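You operate a simulated robot arm through the tools that you are given. There is no shell and no other tool. Be economical: measure what you need, move in short steps, check, and stop when the job is done.

The job below is to be done with a simulated two-armed robot. You get a single attempt, and the scene is never put back.

TASK
Charge can 72 slowly to about 200 V in its holder, under the yellow cover.
Fine: volts as the voltmeter shows; the can starts discharged; plus stud on the plus side; unlock, red switch on only with the cover over the can; hands off it once charged; no trip.

It is judged by the outcome, as a careful person would: the job done as asked, and still so three seconds after it is handed in. It fails if anything else is knocked over, pushed out of place, dropped, spilled or broken. A push-on lid holds only when it is set on centred and level and pressed home; a screw cap is set on level and turned clockwise until tight.

THE ROBOT
Two 7-joint arms with fingered hands on one trunk that stands fixed in place. Base frame: the origin is at the foot of the trunk, x ahead of it, y to its left, z up. Units: m, rad, N and s.
The left shoulder is at [0.052, 0.174, 1.093], the right one opposite. With the tool pointing down near the work surface each hand reaches from about 0.26 to 0.74 m from the base axis, measured 20 degrees to its own side. Payload 3.8 kg a hand.
Tool frame (each hand has its own): the origin (TCP) lies between the finger pads and is the grasp point; the fingertips stand 0.026 m ahead of it; z points along the fingers, y is the line along which they close. The gripper opens to 0.132 m. The gripper's body begins 0.073 m behind the TCP. The gripper is a hand of 3 fingers: y runs from the thumb to the fingers, the wrist lies at [0, 0, -0.224] in the tool frame.
Orientation is that of the tool frame in the base frame, as [roll, pitch, yaw] about the fixed x, y, z axes, in that order (R = Rz(yaw) Ry(pitch) Rx(roll)). With the fingers straight down and closing along the base's y, the tool's x points along the base's -x, its y along +y and its z along -z.

THE INTERFACE
- The arms move only by the tool arm_command. It takes "left_increments", "right_increments" or both (then of equal length, played together; a hand with none holds still); each is one flat list of numbers, 6 for each row, row after row: the shift along the tool's x, y, z in mm, then the turn, a rotation vector about the tool's x, y, z in rad. In form: [dx, dy, dz, ax, ay, az, dx, dy, dz, ax, ay, az, ...]. A call has 1 to 8 rows; each row shifts and turns the commanded pose from where the row before left it, along the tool's axes as they then stand. Each row takes 0.2 s and may step no farther than 0.05 m and 0.15 rad from the row before; otherwise, the whole call is refused. A pose out of reach is approached as far as the arm can. The call stops where the force on the tool passes 40 N (or 10 N more than at its start, if that is more) or the arm is blocked; 0.2 s more then pass. In this call time passes only in rows, and 0.2 s behind the last. The reply holds the time, the measured pose of the TCP, the force on the tool along the base axes, the opening and the grip force, in the units named above and with some noise, with the torque about the TCP (base axes, N m) and any sound that the robot's microphone picked up, and new pictures: "show" is both (left out), scene, wrist or none (wrist: the cameras of the hands that moved).
- Cameras (640 x 400 px; columns grow to the right, rows downward): "scene" is now at [0.1696, 0.0497, 1.0359]; the picture's right is [0.50, -0.86, 0.00], its down [0.17, 0.10, -0.98] and it looks along [0.85, 0.49, 0.19] (base axes); focal length 214 px, centre (320, 200). "left" rides on the left gripper at [-0.062, 0.003, -0.092] in its tool frame; the picture's right is [-0.05, -1.00, 0.00], its down [0.83, -0.04, -0.56] and it looks along [0.55, -0.03, 0.83] (tool axes); focal length 230 px, centre (320, 200). "right" rides on the right gripper at [0.062, 0.003, -0.092] in its tool frame; the picture's right is [-0.05, 1.00, 0.00], its down [-0.83, -0.04, -0.56] and it looks along [-0.55, -0.03, 0.83] (tool axes); focal length 230 px, centre (320, 200). There is no depth. A picture from a camera that has moved, and an enlarged one, comes with that camera's place and axes in the base frame and with its lens. The place of the scene camera against the robot may be out by one fixed shift of up to 0.018 m in any direction.
- move_column(by): slides the trunk up (or, below 0, down) by that many m; the arms and the scene camera ride with it, the base frame stays. It gives what a move gives, with no picture.
- finger_targets(finger1, finger2, thumb_bend, hand): sets how far each is bent, from 0 (flat) to 1 (curled in); at 0.3 the hand is open as for a grip, at 0.7 the pads meet at the TCP. One left out holds its place. A second passes; each finger stops where it meets its share of the squeeze, and holds until it gets a number again. It is the only way to open and close the hand. It gives what a move gives, with no picture; readings hold the bend of each and the force on the fingers (four entries, about 0 where the hand has none), thumb and palm.
- head_to(pan, tilt): turns the head with the scene camera to pan (to the left, within 1.047 rad either way) and tilt (down, from -0.506 to 1.204), counted from straight ahead of the robot. It gives what a move gives, and a new picture of the scene camera.
- enlarge(camera, box): a new picture of the part [left, top, right, bottom] of that camera's present view, enlarged. No time passes.
- close_job(): hands the job in; it is judged then, once.

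Work in short steps. Places have to be worked out from the pictures, the camera data and where the tool is seen: move nearer, look again, correct. Check each grasp and each placing, and mend what went wrong. You have 120 turns and 200 pictures in all, those below and enlarged ones among them. Open the grippers and draw the arms clear of the work before you hand the job in, unless the task says otherwise; then end with one line.

The tools are called after ">>>" as name(argument=value, ...) on one line, values as JSON. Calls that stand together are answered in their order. arm_command: Moves the arms, as the interface text tells. Its arguments: {"type":"object","properties":{"left_increments":{"type":"array"},"right_increments":{"type":"array"},"show":{"type":"string","enum":["both","scene","wrist","none"]}},"required":[]} The other tools are called the same way: move_column (by) slides the trunk up or down; finger_targets (finger1, finger2, thumb_bend, hand) moves the fingers one by one; head_to (pan, tilt) turns the head that bears the scene camera; enlarge (camera, box) takes an enlarged picture of a part of a camera's view; close_job () hands the job in.

At the start:

```text
clock: 0.0
left_position: [0.1659, 0.2551, 1.2543]
left_tcp_rot: [-3.14, 0.0, 3.141]
left_wrist_force: [-0.6, 0.5, 0.4]
left_ft_torque: [0.03, 0.03, 0.0]
left_grip_width: 0.1318
left_grasp_force: 0.0
left_shape: jaw
left_bend: [0.3, 0.3, 0.3]
left_finger forces: [0.1, 0.0, 0.0, 0.0, 0.0, 0.1]
right_position: [0.3039, 0.0041, 1.2241]
right_tcp_rot: [-3.14, 0.0, 3.14]
right_wrist_force: [-0.4, -0.5, 0.6]
right_ft_torque: [0.0, -0.03, 0.01]
right_grip_width: 0.1316
right_grasp_force: 0.0
right_shape: jaw
right_bend: [0.3, 0.3, 0.3]
right_finger forces: [0.0, 0.1, 0.1, 0.0, 0.0, 0.0]
trunk travel left (down, up): [-0.4, 0.082]
head pan, tilt: [0.527, -0.195]
```

scene: 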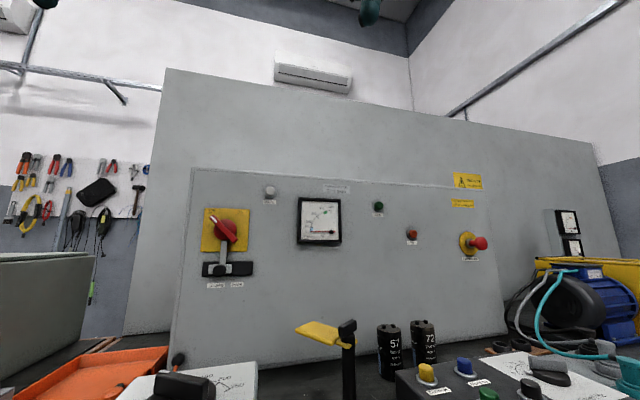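
right: 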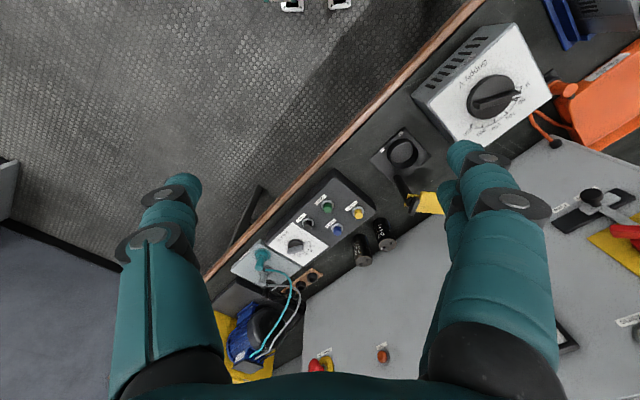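
left: 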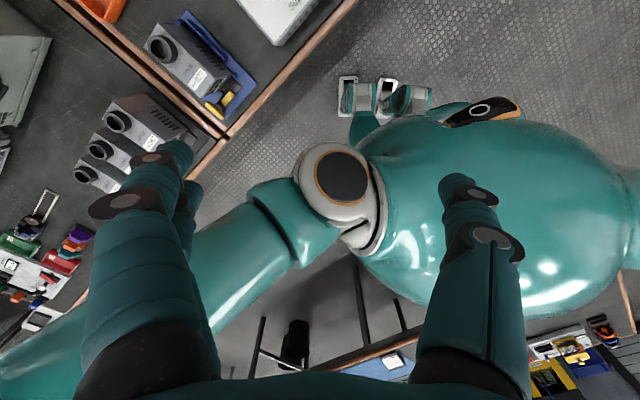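

The picture shows a panel on a bench with cans, a holder, a supply box and a switch. I'll tilt the head down to see the bench.

>>> head_to(pan=0.5, tilt=0.6)

>>> enlarge(camera="right", box=[200, 20, 640, 380])

```text
clock: 1.1
left_position: [0.1664, 0.2555, 1.2532]
left_tcp_rot: [-3.141, 0.0, 3.141]
left_wrist_force: [-0.2, 0.1, -0.5]
left_ft_torque: [0.01, 0.0, 0.02]
left_grip_width: 0.1318
left_grasp_force: 0.1
left_shape: jaw
left_bend: [0.3, 0.3, 0.3]
left_finger forces: [0.1, 0.0, 0.0, 0.1, 0.0, 0.0]
right_position: [0.3039, 0.0058, 1.2246]
right_tcp_rot: [3.141, 0.0, 3.141]
right_wrist_force: [0.7, -0.3, 0.1]
right_ft_torque: [0.01, 0.0, -0.03]
right_grip_width: 0.1319
right_grasp_force: 0.0
right_shape: jaw
right_bend: [0.3, 0.3, 0.3]
right_finger forces: [0.0, 0.0, 0.0, 0.1, 0.0, 0.0]
trunk travel left (down, up): [-0.4, 0.082]
head pan, tilt: [0.499, 0.6]
camera scene: at [0.1752, 0.0501, 0.9637], right [0.48, -0.88, 0.0], down [-0.5, -0.27, -0.83], along [0.72, 0.4, -0.56], focal length 214 px, centre (320, 200)
```

scene: 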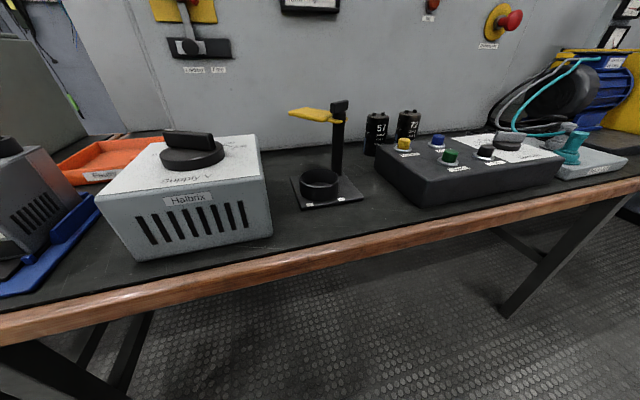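

```text
1.11 times, centred on (420, 200) of right
camera zoom: at [0.2428, 0.009, 1.3168], right [0.05, 1.0, 0.0], down [0.83, -0.04, 0.56], along [0.55, -0.03, -0.83], focal length 256 px, centre (209, 200)
```

zoom: 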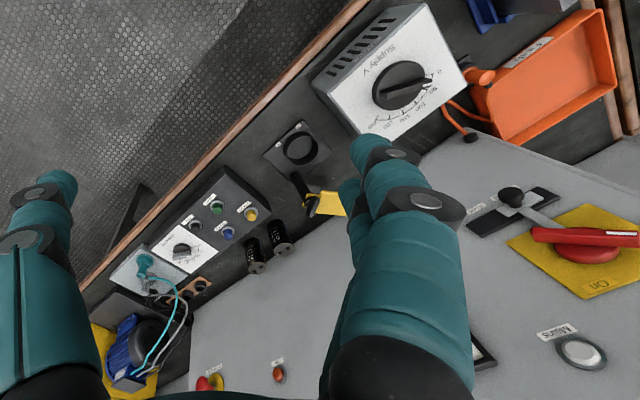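

I see the main parts; now I'll zoom in for the labels on the panel, control box, supply and holder.

>>> enlarge(camera="scene", box=[360, 90, 580, 228])

>>> enlarge(camera="scene", box=[270, 90, 430, 215])

>>> enlarge(camera="right", box=[400, 20, 560, 150])

>>> enlarge(camera="right", box=[220, 120, 460, 290])

>>> head_to(pan=0.5, tilt=0.1)

```text
2.90 times, centred on (470, 159) of scene
camera zoom: at [0.1752, 0.0501, 0.9637], right [0.48, -0.88, 0.0], down [-0.5, -0.27, -0.83], along [0.72, 0.4, -0.56], focal length 622 px, centre (-115, 319)
```

zoom: 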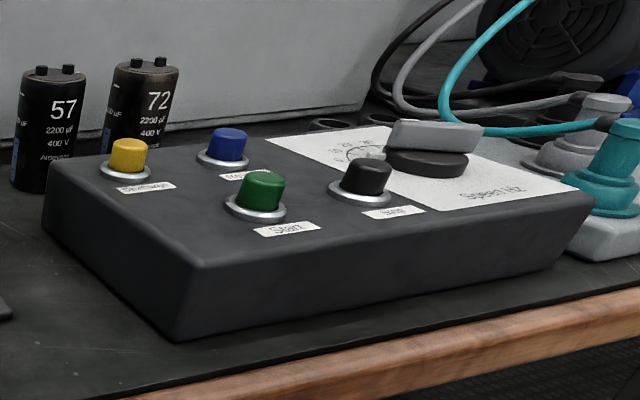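

```text
3.20 times, centred on (350, 152) of scene
camera zoom: at [0.1752, 0.0501, 0.9637], right [0.48, -0.88, 0.0], down [-0.5, -0.27, -0.83], along [0.72, 0.4, -0.56], focal length 686 px, centre (224, 352)
```

zoom: 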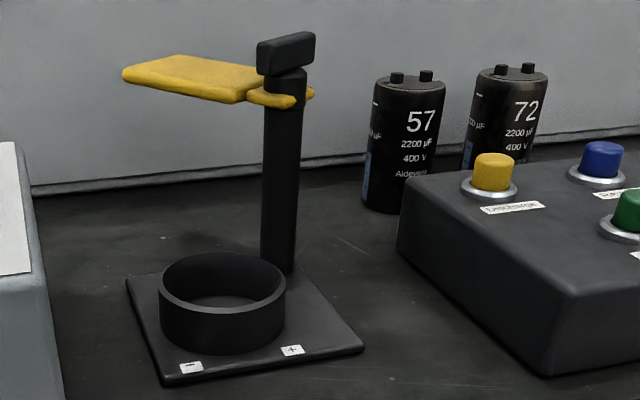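

```text
3.08 times, centred on (480, 85) of right
camera zoom: at [0.2428, 0.009, 1.3168], right [0.05, 1.0, 0.0], down [0.83, -0.04, 0.56], along [0.55, -0.03, -0.83], focal length 708 px, centre (-172, 554)
```

zoom: 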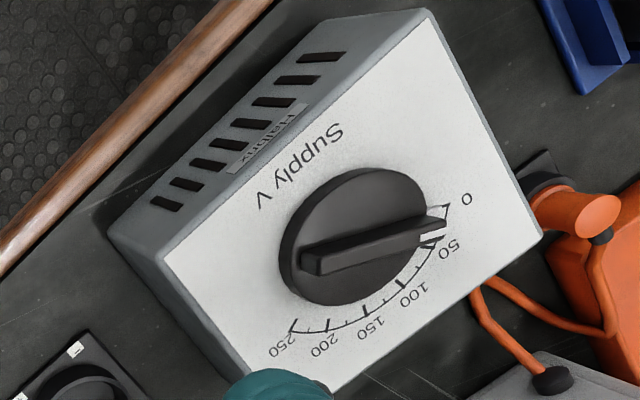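

```text
2.35 times, centred on (340, 205) of right
camera zoom: at [0.2428, 0.009, 1.3168], right [0.05, 1.0, 0.0], down [0.83, -0.04, 0.56], along [0.55, -0.03, -0.83], focal length 541 px, centre (273, 188)
```

zoom: 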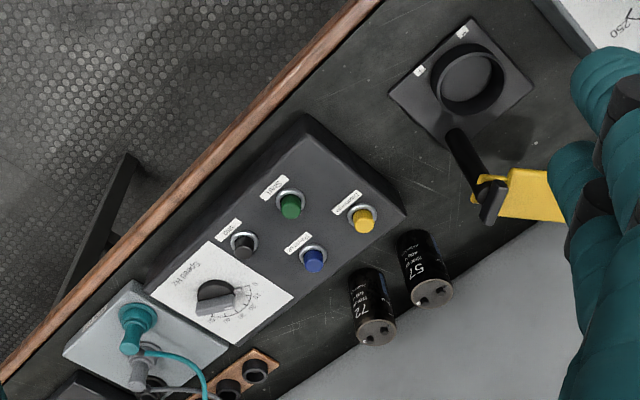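

```text
clock: 2.1
left_position: [0.1654, 0.2536, 1.2542]
left_tcp_rot: [3.141, 0.001, -3.139]
left_wrist_force: [0.1, 0.0, -0.6]
left_ft_torque: [0.0, 0.02, 0.01]
left_grip_width: 0.132
left_grasp_force: 0.1
left_shape: jaw
left_bend: [0.3, 0.3, 0.3]
left_finger forces: [0.0, 0.1, 0.0, 0.0, 0.0, 0.0]
right_position: [0.3037, 0.0057, 1.2252]
right_tcp_rot: [3.14, -0.001, -3.141]
right_wrist_force: [0.7, 0.8, -0.7]
right_ft_torque: [0.0, 0.02, -0.02]
right_grip_width: 0.1317
right_grasp_force: 0.1
right_shape: jaw
right_bend: [0.3, 0.3, 0.3]
right_finger forces: [0.0, 0.0, 0.1, 0.0, 0.0, 0.1]
trunk travel left (down, up): [-0.4, 0.082]
head pan, tilt: [0.499, 0.099]
camera scene: at [0.1784, 0.0518, 1.0097], right [0.48, -0.88, 0.0], down [-0.09, -0.05, -0.99], along [0.87, 0.48, -0.1], focal length 214 px, centre (320, 200)
```

scene: 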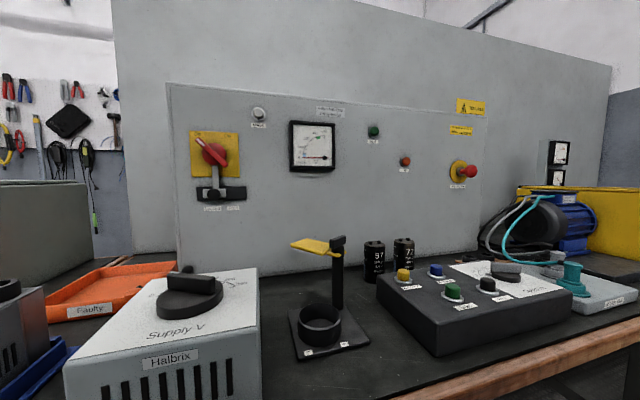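

Zoom on the panel and on the controls.

>>> enlarge(camera="scene", box=[180, 95, 350, 215])

>>> enlarge(camera="scene", box=[350, 90, 490, 190])

>>> enlarge(camera="scene", box=[280, 105, 350, 180])

>>> enlarge(camera="right", box=[260, 180, 390, 270])

>>> enlarge(camera="right", box=[370, 120, 450, 180])

```text
3.33 times, centred on (265, 155) of scene
camera zoom: at [0.1784, 0.0518, 1.0097], right [0.48, -0.88, 0.0], down [-0.09, -0.05, -0.99], along [0.87, 0.48, -0.1], focal length 715 px, centre (503, 350)
```

zoom: 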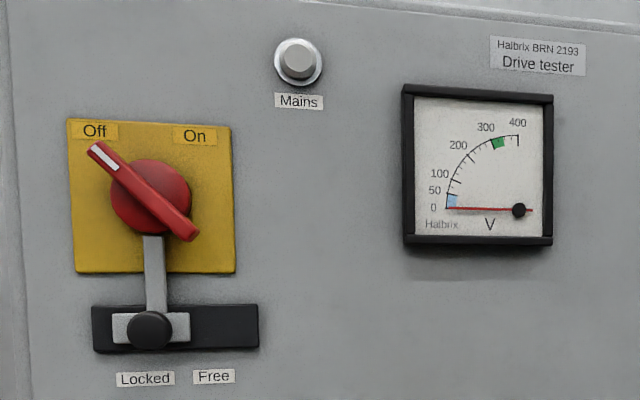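

```text
4.00 times, centred on (420, 140) of scene
camera zoom: at [0.1784, 0.0518, 1.0097], right [0.48, -0.88, 0.0], down [-0.09, -0.05, -0.99], along [0.87, 0.48, -0.1], focal length 858 px, centre (-80, 440)
```

zoom: 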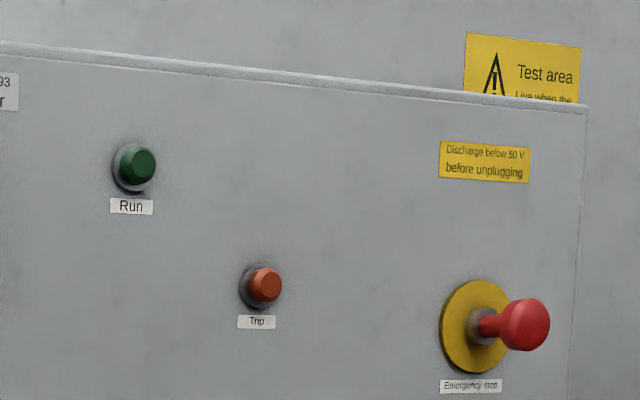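

```text
5.33 times, centred on (315, 142) of scene
camera zoom: at [0.1784, 0.0518, 1.0097], right [0.48, -0.88, 0.0], down [-0.09, -0.05, -0.99], along [0.87, 0.48, -0.1], focal length 1144 px, centre (347, 507)
```

zoom: 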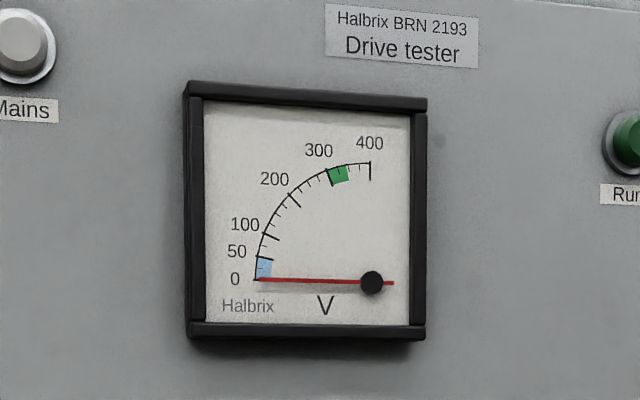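

```text
4.44 times, centred on (325, 225) of right
camera zoom: at [0.2428, 0.009, 1.3168], right [0.05, 1.0, 0.0], down [0.83, -0.04, 0.56], along [0.55, -0.03, -0.83], focal length 1022 px, centre (298, 89)
```

zoom: 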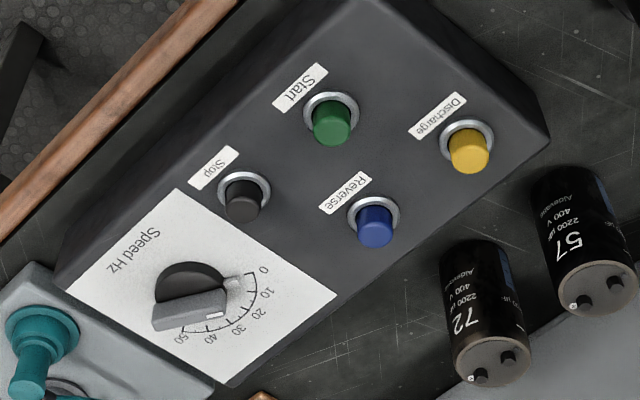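

```text
6.67 times, centred on (410, 150) of right
camera zoom: at [0.2428, 0.009, 1.3168], right [0.05, 1.0, 0.0], down [0.83, -0.04, 0.56], along [0.55, -0.03, -0.83], focal length 1534 px, centre (-280, 533)
```

zoom: 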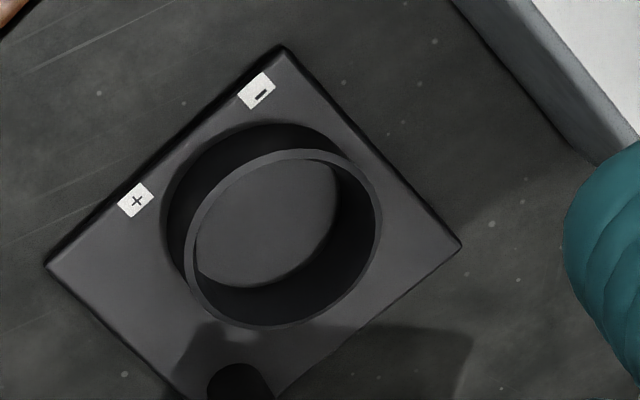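

Bench runs at about 45° to the base; rough estimate: bench z≈0.74, holder ring ≈(0.485,0.217,0.765), can 72 top ≈(0.77,0.12,0.85), supply dial ≈(0.34,0.33,0.85), red switch ≈(0.49,0.50,1.07). I'll bring the right wrist camera closer, turned towards the panel, for better views.

>>> arm_command(right_increments=[-45, 0, 20, 0, 0, -0.13, -40, 0, 20, 0, 0, -0.13, -40, 0, 20, 0, 0, -0.13, -30, 0, 20, 0, 0, -0.13, 0, 0, 20, 0, 0, -0.13], show="wrist")

```text
clock: 3.3
left_position: [0.1675, 0.2549, 1.2542]
left_tcp_rot: [3.14, 0.0, 3.141]
left_wrist_force: [0.3, -0.1, -0.1]
left_ft_torque: [0.0, -0.02, -0.01]
left_grip_width: 0.1318
left_grasp_force: 0.0
left_shape: jaw
left_bend: [0.3, 0.3, 0.3]
left_finger forces: [0.0, 0.0, 0.0, 0.1, 0.1, 0.1]
right_position: [0.2323, 0.0267, 1.0592]
right_tcp_rot: [3.142, 0.002, -2.492]
right_wrist_force: [0.7, -0.8, -0.7]
right_ft_torque: [-0.01, -0.01, -0.02]
right_grip_width: 0.1318
right_grasp_force: 0.0
right_shape: jaw
right_bend: [0.3, 0.3, 0.3]
right_finger forces: [0.0, 0.0, 0.1, 0.0, 0.0, 0.0]
right hand out of reach, approached as far as the arm can: row 1, 2, 3, 4, 5
trunk travel left (down, up): [-0.4, 0.082]
head pan, tilt: [0.499, 0.099]
camera right: at [0.1802, -0.0078, 1.1505], right [-0.56, 0.83, 0.0], down [0.69, 0.47, 0.56], along [0.46, 0.31, -0.83], focal length 230 px, centre (320, 200)
```

right: 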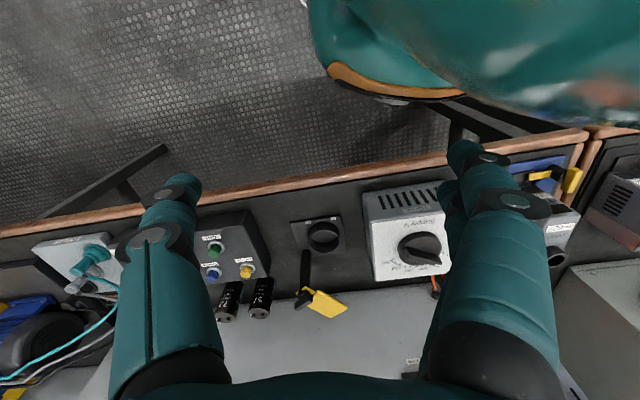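

The arm came up short because the hand was high. I'll go lower and a bit forward and see how it responds.

>>> arm_command(right_increments=[-20, 0, 20, 0, 0, 0, -40, 0, 0, 0, 0, 0, -40, 0, 0, 0, 0, 0], show="wrist")

```text
clock: 4.1
left_position: [0.1663, 0.2547, 1.2534]
left_tcp_rot: [3.142, -0.001, -3.141]
left_wrist_force: [-0.4, -0.6, -0.4]
left_ft_torque: [-0.02, 0.03, 0.0]
left_grip_width: 0.132
left_grasp_force: 0.1
left_shape: jaw
left_bend: [0.3, 0.3, 0.3]
left_finger forces: [0.1, 0.0, 0.0, 0.0, 0.1, 0.0]
right_position: [0.222, 0.0668, 1.0356]
right_tcp_rot: [3.141, 0.0, -2.492]
right_wrist_force: [0.1, -0.2, 0.8]
right_ft_torque: [-0.01, -0.01, -0.01]
right_grip_width: 0.132
right_grasp_force: 0.1
right_shape: jaw
right_bend: [0.3, 0.3, 0.3]
right_finger forces: [0.0, 0.0, 0.0, 0.0, 0.0, 0.1]
right hand out of reach, approached as far as the arm can: row 1, 2, 3
trunk travel left (down, up): [-0.4, 0.082]
head pan, tilt: [0.499, 0.099]
camera right: at [0.1733, 0.0318, 1.1271], right [-0.56, 0.83, 0.0], down [0.69, 0.47, 0.56], along [0.46, 0.31, -0.83], focal length 230 px, centre (320, 200)
```

right: 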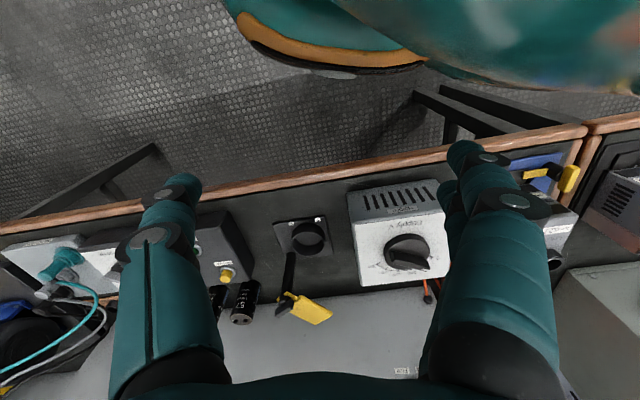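

The current yaw seems to constrain the right arm. I'll turn it half back and go lower and forward.

>>> arm_command(right_increments=[0, 0, 30, 0, 0, 0.15, 0, 0, 30, 0, 0, 0.15, -20, 0, 20, 0, 0, 0.1, -40, 0, 0, 0, 0, 0, -40, 0, 0, 0, 0, 0], show="wrist")

```text
clock: 5.3
left_position: [0.1676, 0.255, 1.2533]
left_tcp_rot: [-3.141, 0.0, -3.141]
left_wrist_force: [0.0, -0.5, -0.9]
left_ft_torque: [-0.02, -0.01, -0.01]
left_grip_width: 0.1317
left_grasp_force: 0.0
left_shape: jaw
left_bend: [0.3, 0.3, 0.3]
left_finger forces: [0.0, 0.0, 0.0, 0.0, 0.0, 0.0]
right_position: [0.3176, 0.0947, 0.9541]
right_tcp_rot: [-3.141, 0.001, -2.889]
right_wrist_force: [1.2, 0.0, -0.4]
right_ft_torque: [-0.02, 0.02, 0.0]
right_grip_width: 0.1319
right_grasp_force: 0.0
right_shape: jaw
right_bend: [0.3, 0.3, 0.3]
right_finger forces: [0.1, 0.1, 0.1, 0.0, 0.0, 0.1]
trunk travel left (down, up): [-0.4, 0.082]
head pan, tilt: [0.499, 0.099]
camera right: at [0.2587, 0.0835, 1.0456], right [-0.2, 0.98, 0.0], down [0.82, 0.16, 0.55], along [0.54, 0.11, -0.83], focal length 230 px, centre (320, 200)
```

right: 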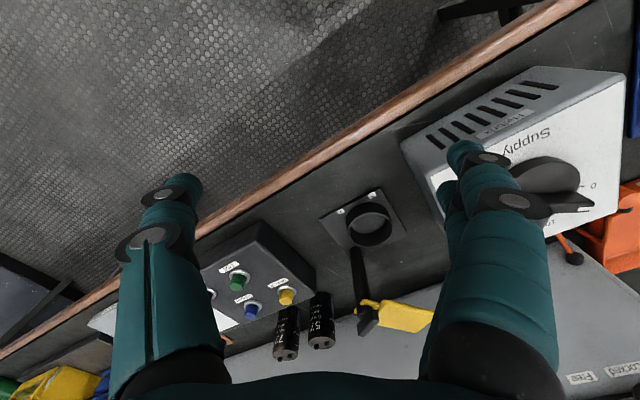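

Now it follows well. Move forward over the cans' front at z≈0.95 for a close look.

>>> arm_command(right_increments=[-40, -12, 0, 0, 0, 0, -40, -12, 0, 0, 0, 0, -40, -12, 0, 0, 0, 0, -40, -12, 0, 0, 0, 0], show="both")

```text
clock: 6.3
left_position: [0.1661, 0.2545, 1.253]
left_tcp_rot: [3.141, 0.0, 3.142]
left_wrist_force: [0.8, -0.7, 0.1]
left_ft_torque: [0.02, 0.03, -0.02]
left_grip_width: 0.1322
left_grasp_force: 0.0
left_shape: jaw
left_bend: [0.3, 0.3, 0.3]
left_finger forces: [0.0, 0.1, 0.0, 0.0, 0.1, 0.0]
right_position: [0.3177, 0.0952, 0.9549]
right_tcp_rot: [3.141, -0.001, -2.891]
right_wrist_force: [0.2, -0.1, 1.4]
right_ft_torque: [-0.02, 0.0, 0.03]
right_grip_width: 0.1319
right_grasp_force: 0.0
right_shape: jaw
right_bend: [0.3, 0.3, 0.3]
right_finger forces: [0.0, 0.1, 0.0, 0.0, 0.1, 0.1]
right hand out of reach, approached as far as the arm can: row 1, 2, 3, 4
trunk travel left (down, up): [-0.4, 0.082]
head pan, tilt: [0.499, 0.099]
camera scene: at [0.1784, 0.0518, 1.0098], right [0.48, -0.88, 0.0], down [-0.09, -0.05, -1.0], along [0.87, 0.48, -0.1], focal length 214 px, centre (320, 200)
camera right: at [0.2582, 0.0832, 1.0459], right [-0.2, 0.98, 0.0], down [0.82, 0.16, 0.56], along [0.54, 0.11, -0.83], focal length 230 px, centre (320, 200)
```

scene: 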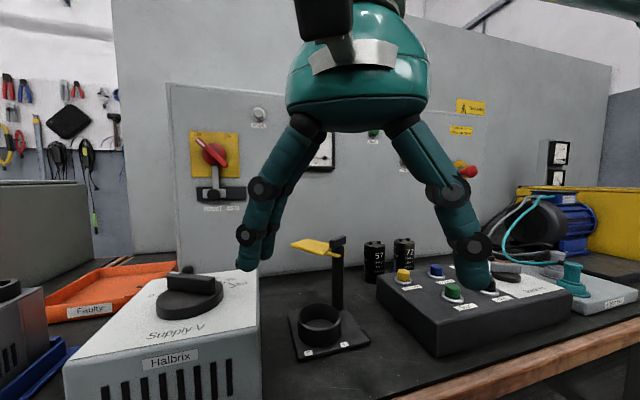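
right: 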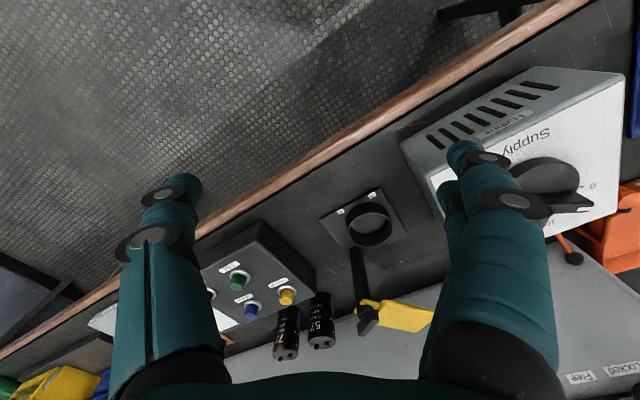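

The step was refused as out of reach, possibly because the wrist is too near shoulder height. I'll raise the trunk and retry with the hand lower relative to the shoulder.

>>> move_column(by=0.08)

>>> arm_command(right_increments=[-10, 0, 30, 0, 0, 0.12, -20, 0, 30, 0, 0, 0.13, -30, 0, 20, 0, 0, 0, -30, 0, 0, 0, 0, 0, -30, 0, 0, 0, 0, 0], show="both")

```text
clock: 7.4
left_position: [0.1684, 0.2555, 1.3325]
left_tcp_rot: [-3.141, -0.003, -3.14]
left_wrist_force: [0.2, -0.3, -0.1]
left_ft_torque: [0.01, 0.04, -0.01]
left_grip_width: 0.1321
left_grasp_force: 0.2
left_shape: jaw
left_bend: [0.3, 0.3, 0.3]
left_finger forces: [0.0, 0.1, 0.0, 0.1, 0.0, 0.0]
right_position: [0.2991, 0.0948, 1.1157]
right_tcp_rot: [-3.074, 0.258, -2.882]
right_wrist_force: [-0.4, 0.4, 0.2]
right_ft_torque: [-0.03, -0.01, 0.0]
right_grip_width: 0.1318
right_grasp_force: 0.0
right_shape: jaw
right_bend: [0.3, 0.3, 0.3]
right_finger forces: [0.0, 0.1, 0.0, 0.1, 0.0, 0.1]
trunk travel left (down, up): [-0.48, 0.002]
head pan, tilt: [0.499, 0.099]
```

```text
clock: 8.6
left_position: [0.1673, 0.2538, 1.3356]
left_tcp_rot: [3.142, 0.001, -3.141]
left_wrist_force: [0.0, 0.7, 0.3]
left_ft_torque: [0.02, 0.01, -0.02]
left_grip_width: 0.1322
left_grasp_force: 0.1
left_shape: jaw
left_bend: [0.3, 0.3, 0.3]
left_finger forces: [0.0, 0.0, 0.0, 0.0, 0.0, 0.0]
right_position: [0.3867, 0.101, 1.0587]
right_tcp_rot: [3.139, 0.269, -3.142]
right_wrist_force: [-0.2, -0.6, 0.2]
right_ft_torque: [0.01, -0.02, 0.01]
right_grip_width: 0.1318
right_grasp_force: 0.2
right_shape: jaw
right_bend: [0.3, 0.3, 0.3]
right_finger forces: [0.0, 0.0, 0.1, 0.0, 0.1, 0.1]
right hand out of reach, approached as far as the arm can: row 4, 5
trunk travel left (down, up): [-0.48, 0.002]
head pan, tilt: [0.499, 0.099]
camera scene: at [0.188, 0.0518, 1.1187], right [0.48, -0.88, 0.0], down [-0.09, -0.05, -0.99], along [0.87, 0.48, -0.1], focal length 214 px, centre (320, 200)
camera right: at [0.305, 0.1037, 1.1302], right [0.05, 1.0, 0.01], down [0.65, -0.04, 0.76], along [0.76, -0.03, -0.66], focal length 230 px, centre (320, 200)
```

scene: 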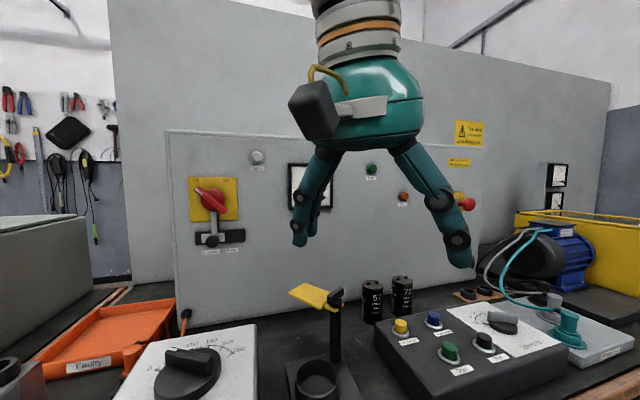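
right: 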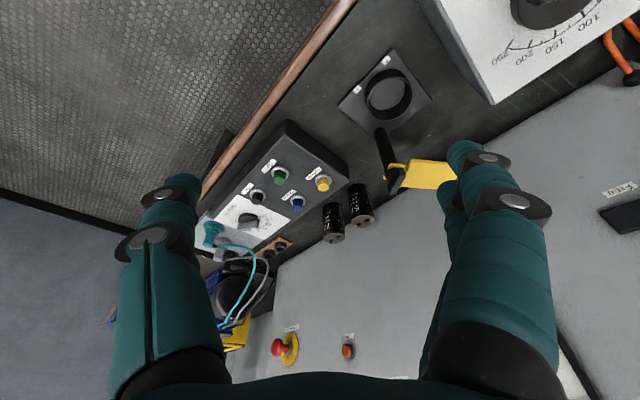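

Hand is now tilted slightly forward. Advance along its own z (forward-down) for a closer look at the cans and box.

>>> arm_command(right_increments=[0, 0, 35, 0, 0, 0, -15, 0, 35, 0, 0, 0, -25, 0, 15, 0, 0, 0, -25, 0, 0, 0, 0, 0], show="wrist")

```text
clock: 9.6
left_position: [0.1668, 0.2548, 1.3338]
left_tcp_rot: [3.141, -0.001, -3.141]
left_wrist_force: [0.4, 0.7, 1.3]
left_ft_torque: [-0.04, -0.05, 0.0]
left_grip_width: 0.1319
left_grasp_force: 0.0
left_shape: jaw
left_bend: [0.3, 0.3, 0.3]
left_finger forces: [0.0, 0.0, 0.0, 0.0, 0.1, 0.0]
right_position: [0.3986, 0.0999, 1.0234]
right_tcp_rot: [3.139, 0.269, -3.141]
right_wrist_force: [0.0, -0.4, -0.2]
right_ft_torque: [0.01, 0.0, -0.02]
right_grip_width: 0.1316
right_grasp_force: 0.0
right_shape: jaw
right_bend: [0.3, 0.3, 0.3]
right_finger forces: [0.0, 0.1, 0.0, 0.0, 0.0, 0.0]
right hand out of reach, approached as far as the arm can: row 2, 3, 4
trunk travel left (down, up): [-0.48, 0.002]
head pan, tilt: [0.499, 0.099]
camera right: at [0.3145, 0.1037, 1.0971], right [0.05, 1.0, 0.01], down [0.65, -0.04, 0.76], along [0.76, -0.03, -0.66], focal length 230 px, centre (320, 200)
```

right: 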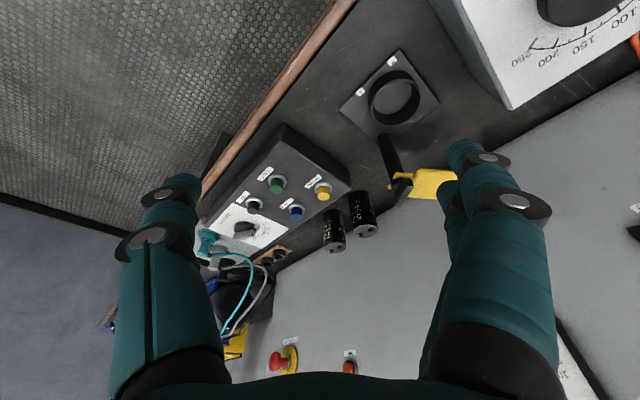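

The right arm can't cross far to the left, so the left arm must do the work. I'll park the right arm to the right, out of the scene camera's view.

>>> arm_command(right_increments=[20, -45, 0, 0, 0, 0, 20, -45, 0, 0, 0, 0, 20, -45, 0, 0, 0, 0, 20, -45, 0, 0, 0, 0, 20, -45, 0, 0, 0, 0, 20, -45, 0, 0, 0, 0, 20, -45, 0, 0, 0, 0, 10, -45, 0, 0, 0, 0], left_increments=[-40, 0, 25, 0, 0, 0, -40, 0, 25, 0, 0, 0, -40, 0, 25, 0, 0, 0, -30, 0, 30, 0, 0, 0, -20, 0, 40, 0, 0, 0, 0, 0, 40, 0, 0, 0, 0, 0, 40, 0, 0, 0, 0, 0, 30, 0, 0, 0], show="both")

```text
clock: 11.4
left_position: [0.3384, 0.254, 1.0769]
left_tcp_rot: [-3.141, 0.0, -3.14]
left_wrist_force: [-0.9, -0.8, -0.8]
left_ft_torque: [0.01, -0.01, -0.02]
left_grip_width: 0.1318
left_grasp_force: 0.1
left_shape: jaw
left_bend: [0.3, 0.3, 0.3]
left_finger forces: [0.0, 0.0, 0.0, 0.0, 0.0, 0.1]
right_position: [0.3141, -0.1453, 0.9995]
right_tcp_rot: [-3.141, 0.267, 3.14]
right_wrist_force: [-1.0, -0.2, -0.5]
right_ft_torque: [0.01, 0.0, 0.01]
right_grip_width: 0.1317
right_grasp_force: 0.0
right_shape: jaw
right_bend: [0.3, 0.3, 0.3]
right_finger forces: [0.0, 0.0, 0.1, 0.1, 0.0, 0.0]
right hand out of reach, approached as far as the arm can: row 5, 6, 7, 8
trunk travel left (down, up): [-0.48, 0.002]
head pan, tilt: [0.499, 0.099]
camera scene: at [0.1882, 0.0515, 1.1186], right [0.48, -0.88, 0.0], down [-0.09, -0.05, -0.99], along [0.87, 0.48, -0.1], focal length 214 px, centre (320, 200)
camera right: at [0.2312, -0.1409, 1.0708], right [0.05, 1.0, 0.01], down [0.66, -0.04, 0.75], along [0.75, -0.03, -0.66], focal length 230 px, centre (320, 200)
camera left: at [0.4008, 0.2572, 1.1703], right [0.05, -1.0, 0.0], down [-0.83, -0.04, 0.56], along [-0.55, -0.03, -0.83], focal length 230 px, centre (320, 200)
```

scene: 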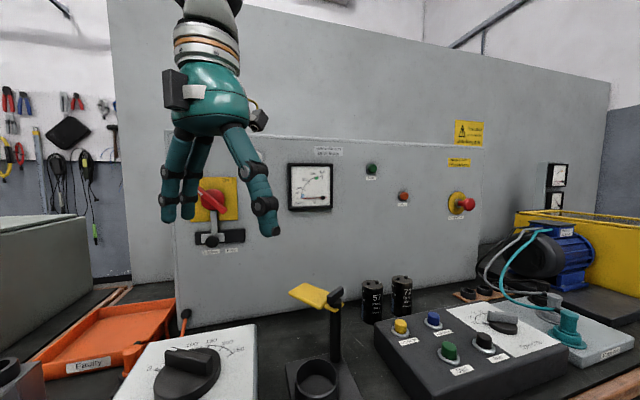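
right: 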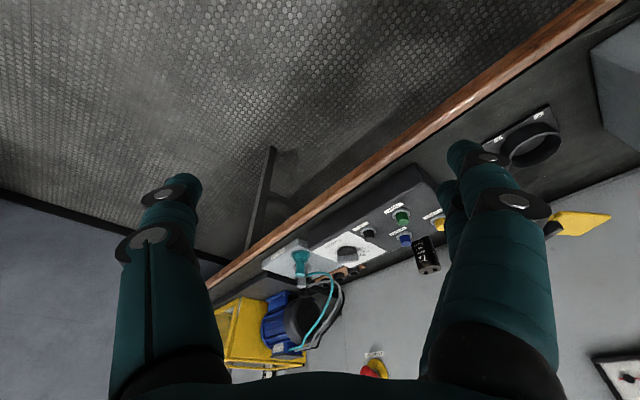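
left: 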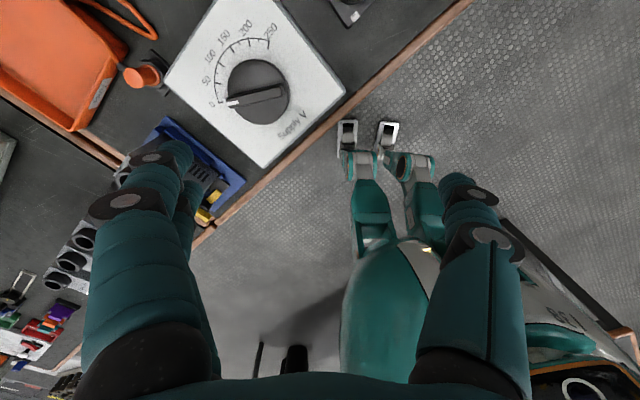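

Left moves well. Now take the scene view tilted down from this higher trunk position, to triangulate against the earlier view.

>>> head_to(pan=0.5, tilt=0.6)

>>> enlarge(camera="scene", box=[270, 80, 430, 215])

>>> enlarge(camera="scene", box=[80, 80, 300, 230])

```text
clock: 12.4
left_position: [0.3394, 0.254, 1.0779]
left_tcp_rot: [-3.14, 0.0, 3.142]
left_wrist_force: [0.0, 0.7, -0.6]
left_ft_torque: [0.01, 0.0, 0.04]
left_grip_width: 0.132
left_grasp_force: 0.0
left_shape: jaw
left_bend: [0.3, 0.3, 0.3]
left_finger forces: [0.1, 0.0, 0.1, 0.1, 0.0, 0.0]
right_position: [0.3133, -0.1432, 0.9981]
right_tcp_rot: [-3.141, 0.266, 3.14]
right_wrist_force: [-0.8, -0.2, 0.3]
right_ft_torque: [0.01, -0.01, 0.01]
right_grip_width: 0.1317
right_grasp_force: 0.0
right_shape: jaw
right_bend: [0.3, 0.3, 0.3]
right_finger forces: [0.0, 0.0, 0.0, 0.0, 0.0, 0.1]
trunk travel left (down, up): [-0.48, 0.002]
head pan, tilt: [0.499, 0.6]
camera scene: at [0.1847, 0.0501, 1.0726], right [0.48, -0.88, 0.0], down [-0.5, -0.27, -0.83], along [0.72, 0.4, -0.56], focal length 214 px, centre (320, 200)
```

scene: 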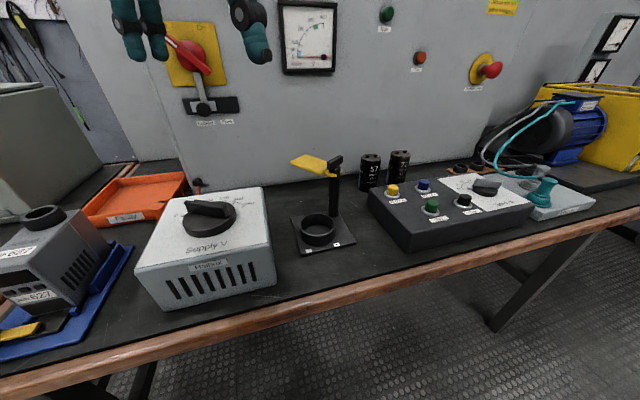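

```text
2.96 times, centred on (350, 148) of scene
camera zoom: at [0.1847, 0.0501, 1.0726], right [0.48, -0.88, 0.0], down [-0.5, -0.27, -0.83], along [0.72, 0.4, -0.56], focal length 636 px, centre (231, 356)
```

zoom: 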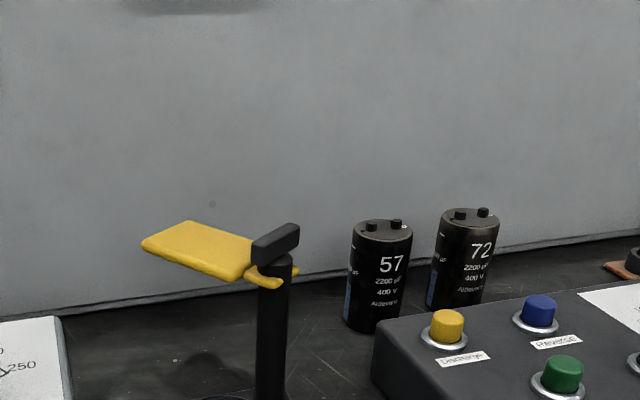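

```text
2.67 times, centred on (190, 155) of scene
camera zoom: at [0.1847, 0.0501, 1.0726], right [0.48, -0.88, 0.0], down [-0.5, -0.27, -0.83], along [0.72, 0.4, -0.56], focal length 572 px, centre (667, 320)
```

zoom: 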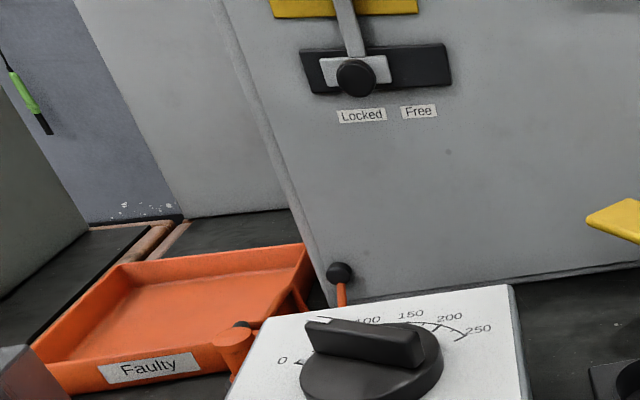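

Triangulation gives (after correcting the scene shift of about +0.017,+0.015): ring top ≈(0.485,0.213,0.762), can 72 top ≈(0.803,0.113,0.833), can 57 ≈(0.727,0.178), cover post ≈(0.53,0.20,0.88), cover pointing +y. I'll check polarity marks on the can with the right camera, and the dial with the left one.

>>> enlarge(camera="right", box=[395, 215, 455, 285])

>>> enlarge(camera="left", box=[190, 10, 330, 160])

>>> enlarge(camera="scene", box=[350, 140, 420, 200])

```text
5.71 times, centred on (425, 250) of right
camera zoom: at [0.2309, -0.1404, 1.071], right [0.05, 1.0, 0.01], down [0.66, -0.04, 0.75], along [0.75, -0.03, -0.66], focal length 1315 px, centre (-280, -86)
```

zoom: 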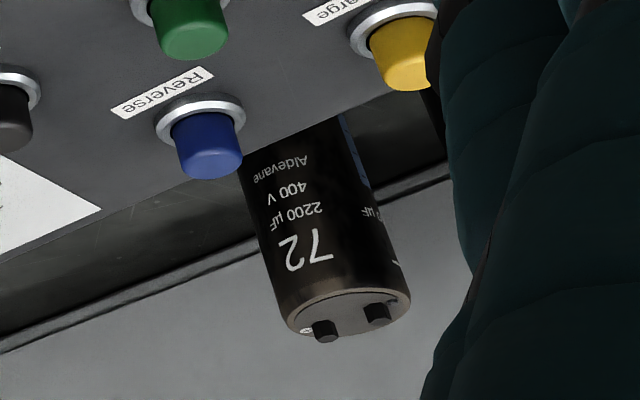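

```text
2.67 times, centred on (260, 85) of left
camera zoom: at [0.4005, 0.2576, 1.1711], right [0.05, -1.0, 0.0], down [-0.83, -0.04, 0.55], along [-0.55, -0.03, -0.83], focal length 614 px, centre (480, 507)
```

zoom: 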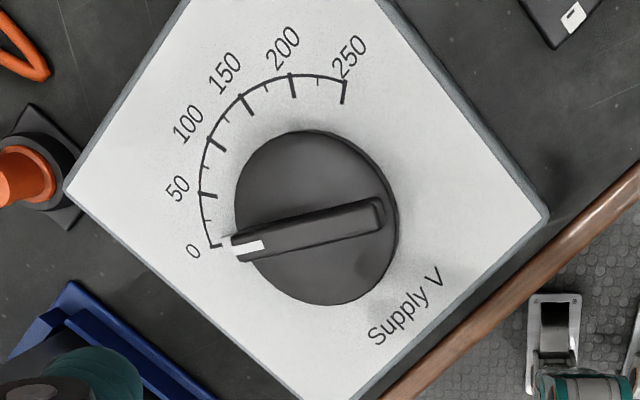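

```text
6.67 times, centred on (385, 170) of scene
camera zoom: at [0.1847, 0.0501, 1.0726], right [0.48, -0.88, 0.0], down [-0.5, -0.27, -0.83], along [0.72, 0.4, -0.56], focal length 1430 px, centre (-113, 400)
```

zoom: 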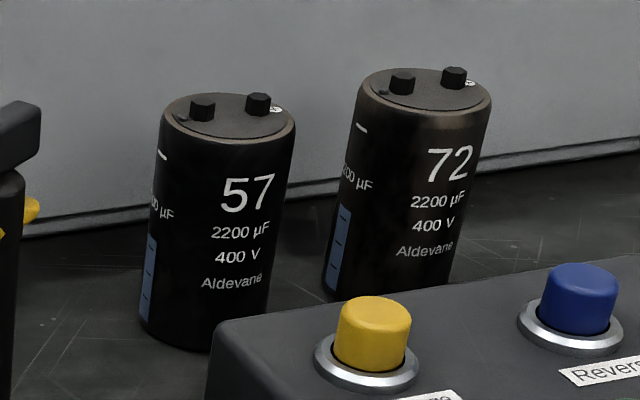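

Polarity: the white mark is at the right-hand stud and the minus stripe on the left, as the holder wants. The dial is at 0. I'll lower the trunk 0.12 for better reach to the cans.

>>> move_column(by=-0.12)

```text
clock: 13.9
left_position: [0.3359, 0.2543, 0.9594]
left_tcp_rot: [-3.141, 0.002, 3.14]
left_wrist_force: [0.5, -0.5, 0.0]
left_ft_torque: [0.03, -0.01, 0.01]
left_grip_width: 0.1319
left_grasp_force: 0.0
left_shape: jaw
left_bend: [0.3, 0.3, 0.3]
left_finger forces: [0.0, 0.0, 0.0, 0.0, 0.1, 0.0]
right_position: [0.2874, -0.1447, 0.77]
right_tcp_rot: [-3.141, -0.097, 3.14]
right_wrist_force: [-0.2, 0.5, -0.6]
right_ft_torque: [-0.04, 0.03, 0.0]
right_grip_width: 0.1321
right_grasp_force: 0.1
right_shape: jaw
right_bend: [0.3, 0.3, 0.3]
right_finger forces: [0.0, 0.0, 0.1, 0.0, 0.0, 0.0]
trunk travel left (down, up): [-0.36, 0.122]
head pan, tilt: [0.499, 0.6]
```

Now swing the left hand over towards the cans at z≈0.96, yawing 25° and tilting forward 40°, keeping above the post and cover.

>>> arm_command(left_increments=[-42, -25, 0, 0, 0, -0.145, -38, -31, 0, 0, 0, -0.145, -33, -36, 0, 0, 0, -0.145, -28, -40.5, 0, 0, -0.14, 0, -27.8, -40.5, 3.9, 0, -0.14, 0, -27, -40.5, 7.8, 0, -0.14, 0, -25.6, -40.5, 11.5, 0, -0.14, 0, -23.8, -40.5, 15, 0, -0.14, 0], show="both")

```text
clock: 15.7
left_position: [0.6669, 0.3125, 1.0119]
left_tcp_rot: [3.141, 0.701, -2.707]
left_wrist_force: [0.4, -0.5, -0.1]
left_ft_torque: [-0.03, 0.01, 0.01]
left_grip_width: 0.1319
left_grasp_force: 0.0
left_shape: jaw
left_bend: [0.3, 0.3, 0.3]
left_finger forces: [0.0, 0.0, 0.1, 0.0, 0.0, 0.0]
left hand out of reach, approached as far as the arm can: row 4, 5, 6, 7, 8
right_position: [0.2888, -0.1433, 0.7698]
right_tcp_rot: [-3.141, -0.095, 3.141]
right_wrist_force: [0.2, 0.0, 0.2]
right_ft_torque: [0.0, 0.02, 0.03]
right_grip_width: 0.1319
right_grasp_force: 0.1
right_shape: jaw
right_bend: [0.3, 0.3, 0.3]
right_finger forces: [0.1, 0.0, 0.0, 0.0, 0.0, 0.1]
trunk travel left (down, up): [-0.36, 0.122]
head pan, tilt: [0.499, 0.6]
camera scene: at [0.1694, 0.0507, 0.9174], right [0.48, -0.88, 0.0], down [-0.5, -0.27, -0.82], along [0.72, 0.39, -0.57], focal length 214 px, centre (320, 200)
camera left: at [0.6547, 0.3098, 1.123], right [0.46, -0.89, 0.03], down [-0.88, -0.46, -0.11], along [0.11, 0.02, -0.99], focal length 230 px, centre (320, 200)
```

scene: 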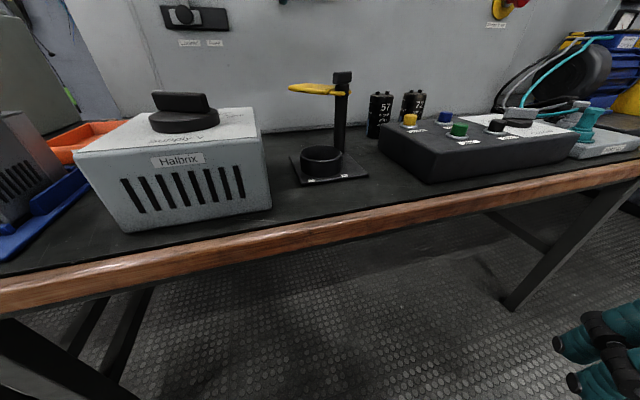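
left: 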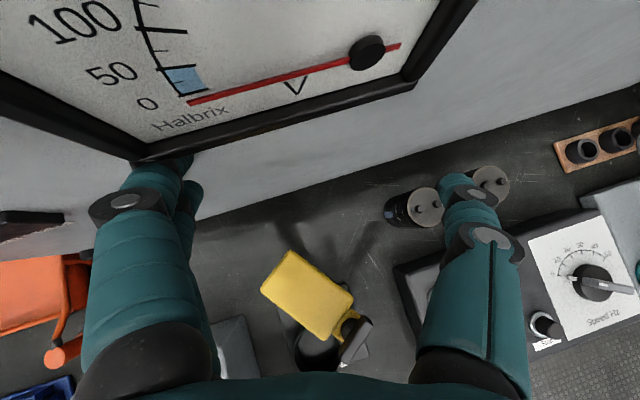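

The left arm drifted near the panel; I'll back it off. The right arm, tilted forward and pointing inward, should suit can 72 better, so simultaneously I'll raise it and tilt it about 43° forward.

>>> arm_command(left_increments=[34, 0, -29, 0, 0, 0, 34, 0, -29, 0, 0, 0, 34, 0, -29, 0, 0, 0, 34, 0, -29, 0, 0, 0, 34, 0, -29, 0, 0, 0, 34, 0, -29, 0, 0, 0], right_increments=[4, 0, -42, 0, -0.14, 0, -2, 0, -42, 0, -0.14, 0, -8, 0, -40, 0, -0.14, 0, -14, 0, -40, 0, -0.14, 0, -18, 0, -34, 0, -0.14, 0, 0, 0, 0, 0, -0.14, 0], show="both")

```text
clock: 17.1
left_position: [0.4222, 0.1972, 1.0149]
left_tcp_rot: [3.14, 0.702, -2.708]
left_wrist_force: [0.3, -0.6, 0.4]
left_ft_torque: [0.0, 0.03, 0.03]
left_grip_width: 0.1321
left_grasp_force: 0.0
left_shape: jaw
left_bend: [0.3, 0.3, 0.3]
left_finger forces: [0.0, 0.0, 0.0, 0.0, 0.0, 0.1]
right_position: [0.3698, -0.0246, 0.9651]
right_tcp_rot: [3.137, 0.695, 3.139]
right_wrist_force: [0.3, 0.3, -0.8]
right_ft_torque: [0.01, 0.01, 0.01]
right_grip_width: 0.1321
right_grasp_force: 0.1
right_shape: jaw
right_bend: [0.3, 0.3, 0.3]
right_finger forces: [0.0, 0.1, 0.0, 0.0, 0.0, 0.0]
right hand out of reach, approached as far as the arm can: row 1, 2, 3, 4, 5
trunk travel left (down, up): [-0.36, 0.122]
head pan, tilt: [0.499, 0.6]
camera scene: at [0.1689, 0.0484, 0.9176], right [0.48, -0.88, 0.0], down [-0.5, -0.27, -0.83], along [0.72, 0.4, -0.56], focal length 214 px, centre (320, 200)
camera right: at [0.2649, -0.0207, 0.9961], right [0.04, 1.0, 0.04], down [0.28, -0.05, 0.96], along [0.96, -0.03, -0.28], focal length 230 px, centre (320, 200)
camera left: at [0.4106, 0.1941, 1.1249], right [0.46, -0.89, 0.03], down [-0.88, -0.46, -0.11], along [0.11, 0.02, -0.99], focal length 230 px, centre (320, 200)
```

scene: 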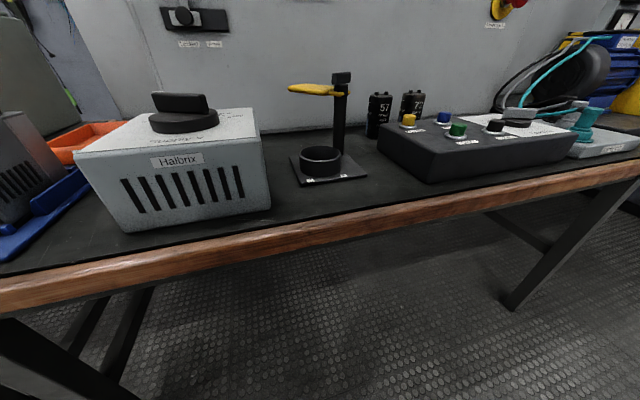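
right: 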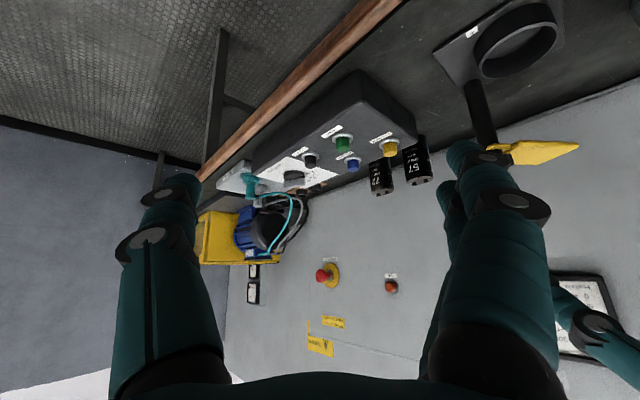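
left: 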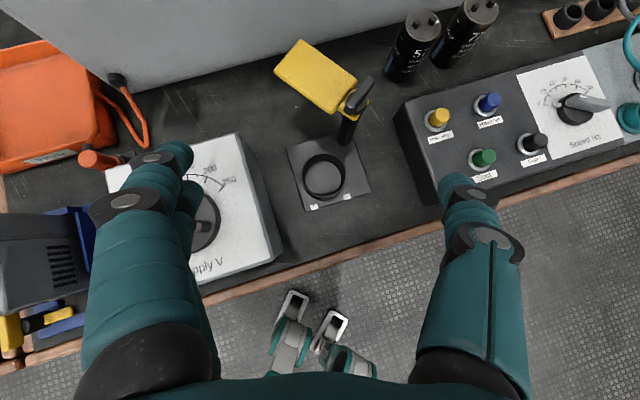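

Left camera view confirms ring ≈(0.487,0.214), can 72 ≈(0.797,0.118), post ≈(0.558,0.21), cover tip ≈(0.58,0.316). Now yaw the right hand inward 32° while moving forward.

>>> arm_command(right_increments=[-23, 0, 19, -0.09, 0, -0.1075, -22.8, -4.2, 19, -0.09, 0, -0.1075, -22, -8.3, 18.4, -0.09, 0, -0.1075, -21, -12.2, 17.5, -0.09, 0, -0.1075], show="wrist")

```text
clock: 18.1
left_position: [0.4216, 0.1989, 1.0133]
left_tcp_rot: [-3.141, 0.701, -2.705]
left_wrist_force: [0.4, -0.6, -0.4]
left_ft_torque: [-0.02, -0.06, 0.03]
left_grip_width: 0.1318
left_grasp_force: 0.1
left_shape: jaw
left_bend: [0.3, 0.3, 0.3]
left_finger forces: [0.0, 0.1, 0.0, 0.0, 0.1, 0.0]
right_position: [0.4831, -0.0148, 0.9535]
right_tcp_rot: [3.133, 0.704, -2.58]
right_wrist_force: [0.1, -2.3, -1.7]
right_ft_torque: [0.17, -0.05, 0.12]
right_grip_width: 0.1321
right_grasp_force: 0.0
right_shape: jaw
right_bend: [0.3, 0.3, 0.3]
right_finger forces: [0.0, 0.0, 0.0, 0.0, 0.1, 0.1]
right hand out of reach, approached as far as the arm can: row 4
trunk travel left (down, up): [-0.36, 0.122]
head pan, tilt: [0.499, 0.6]
camera right: at [0.3929, -0.0692, 0.9835], right [-0.5, 0.86, 0.04], down [0.26, 0.1, 0.96], along [0.83, 0.49, -0.27], focal length 230 px, centre (320, 200)
```

right: 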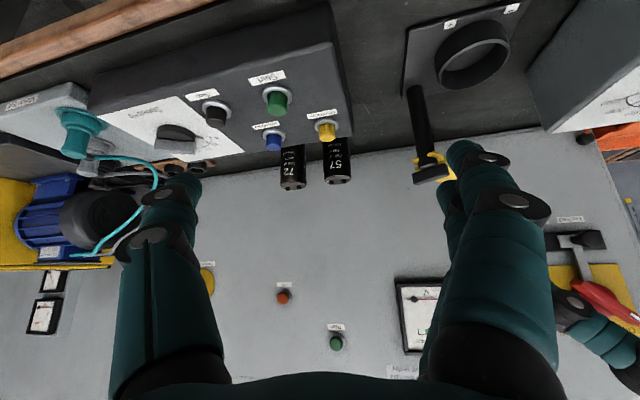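

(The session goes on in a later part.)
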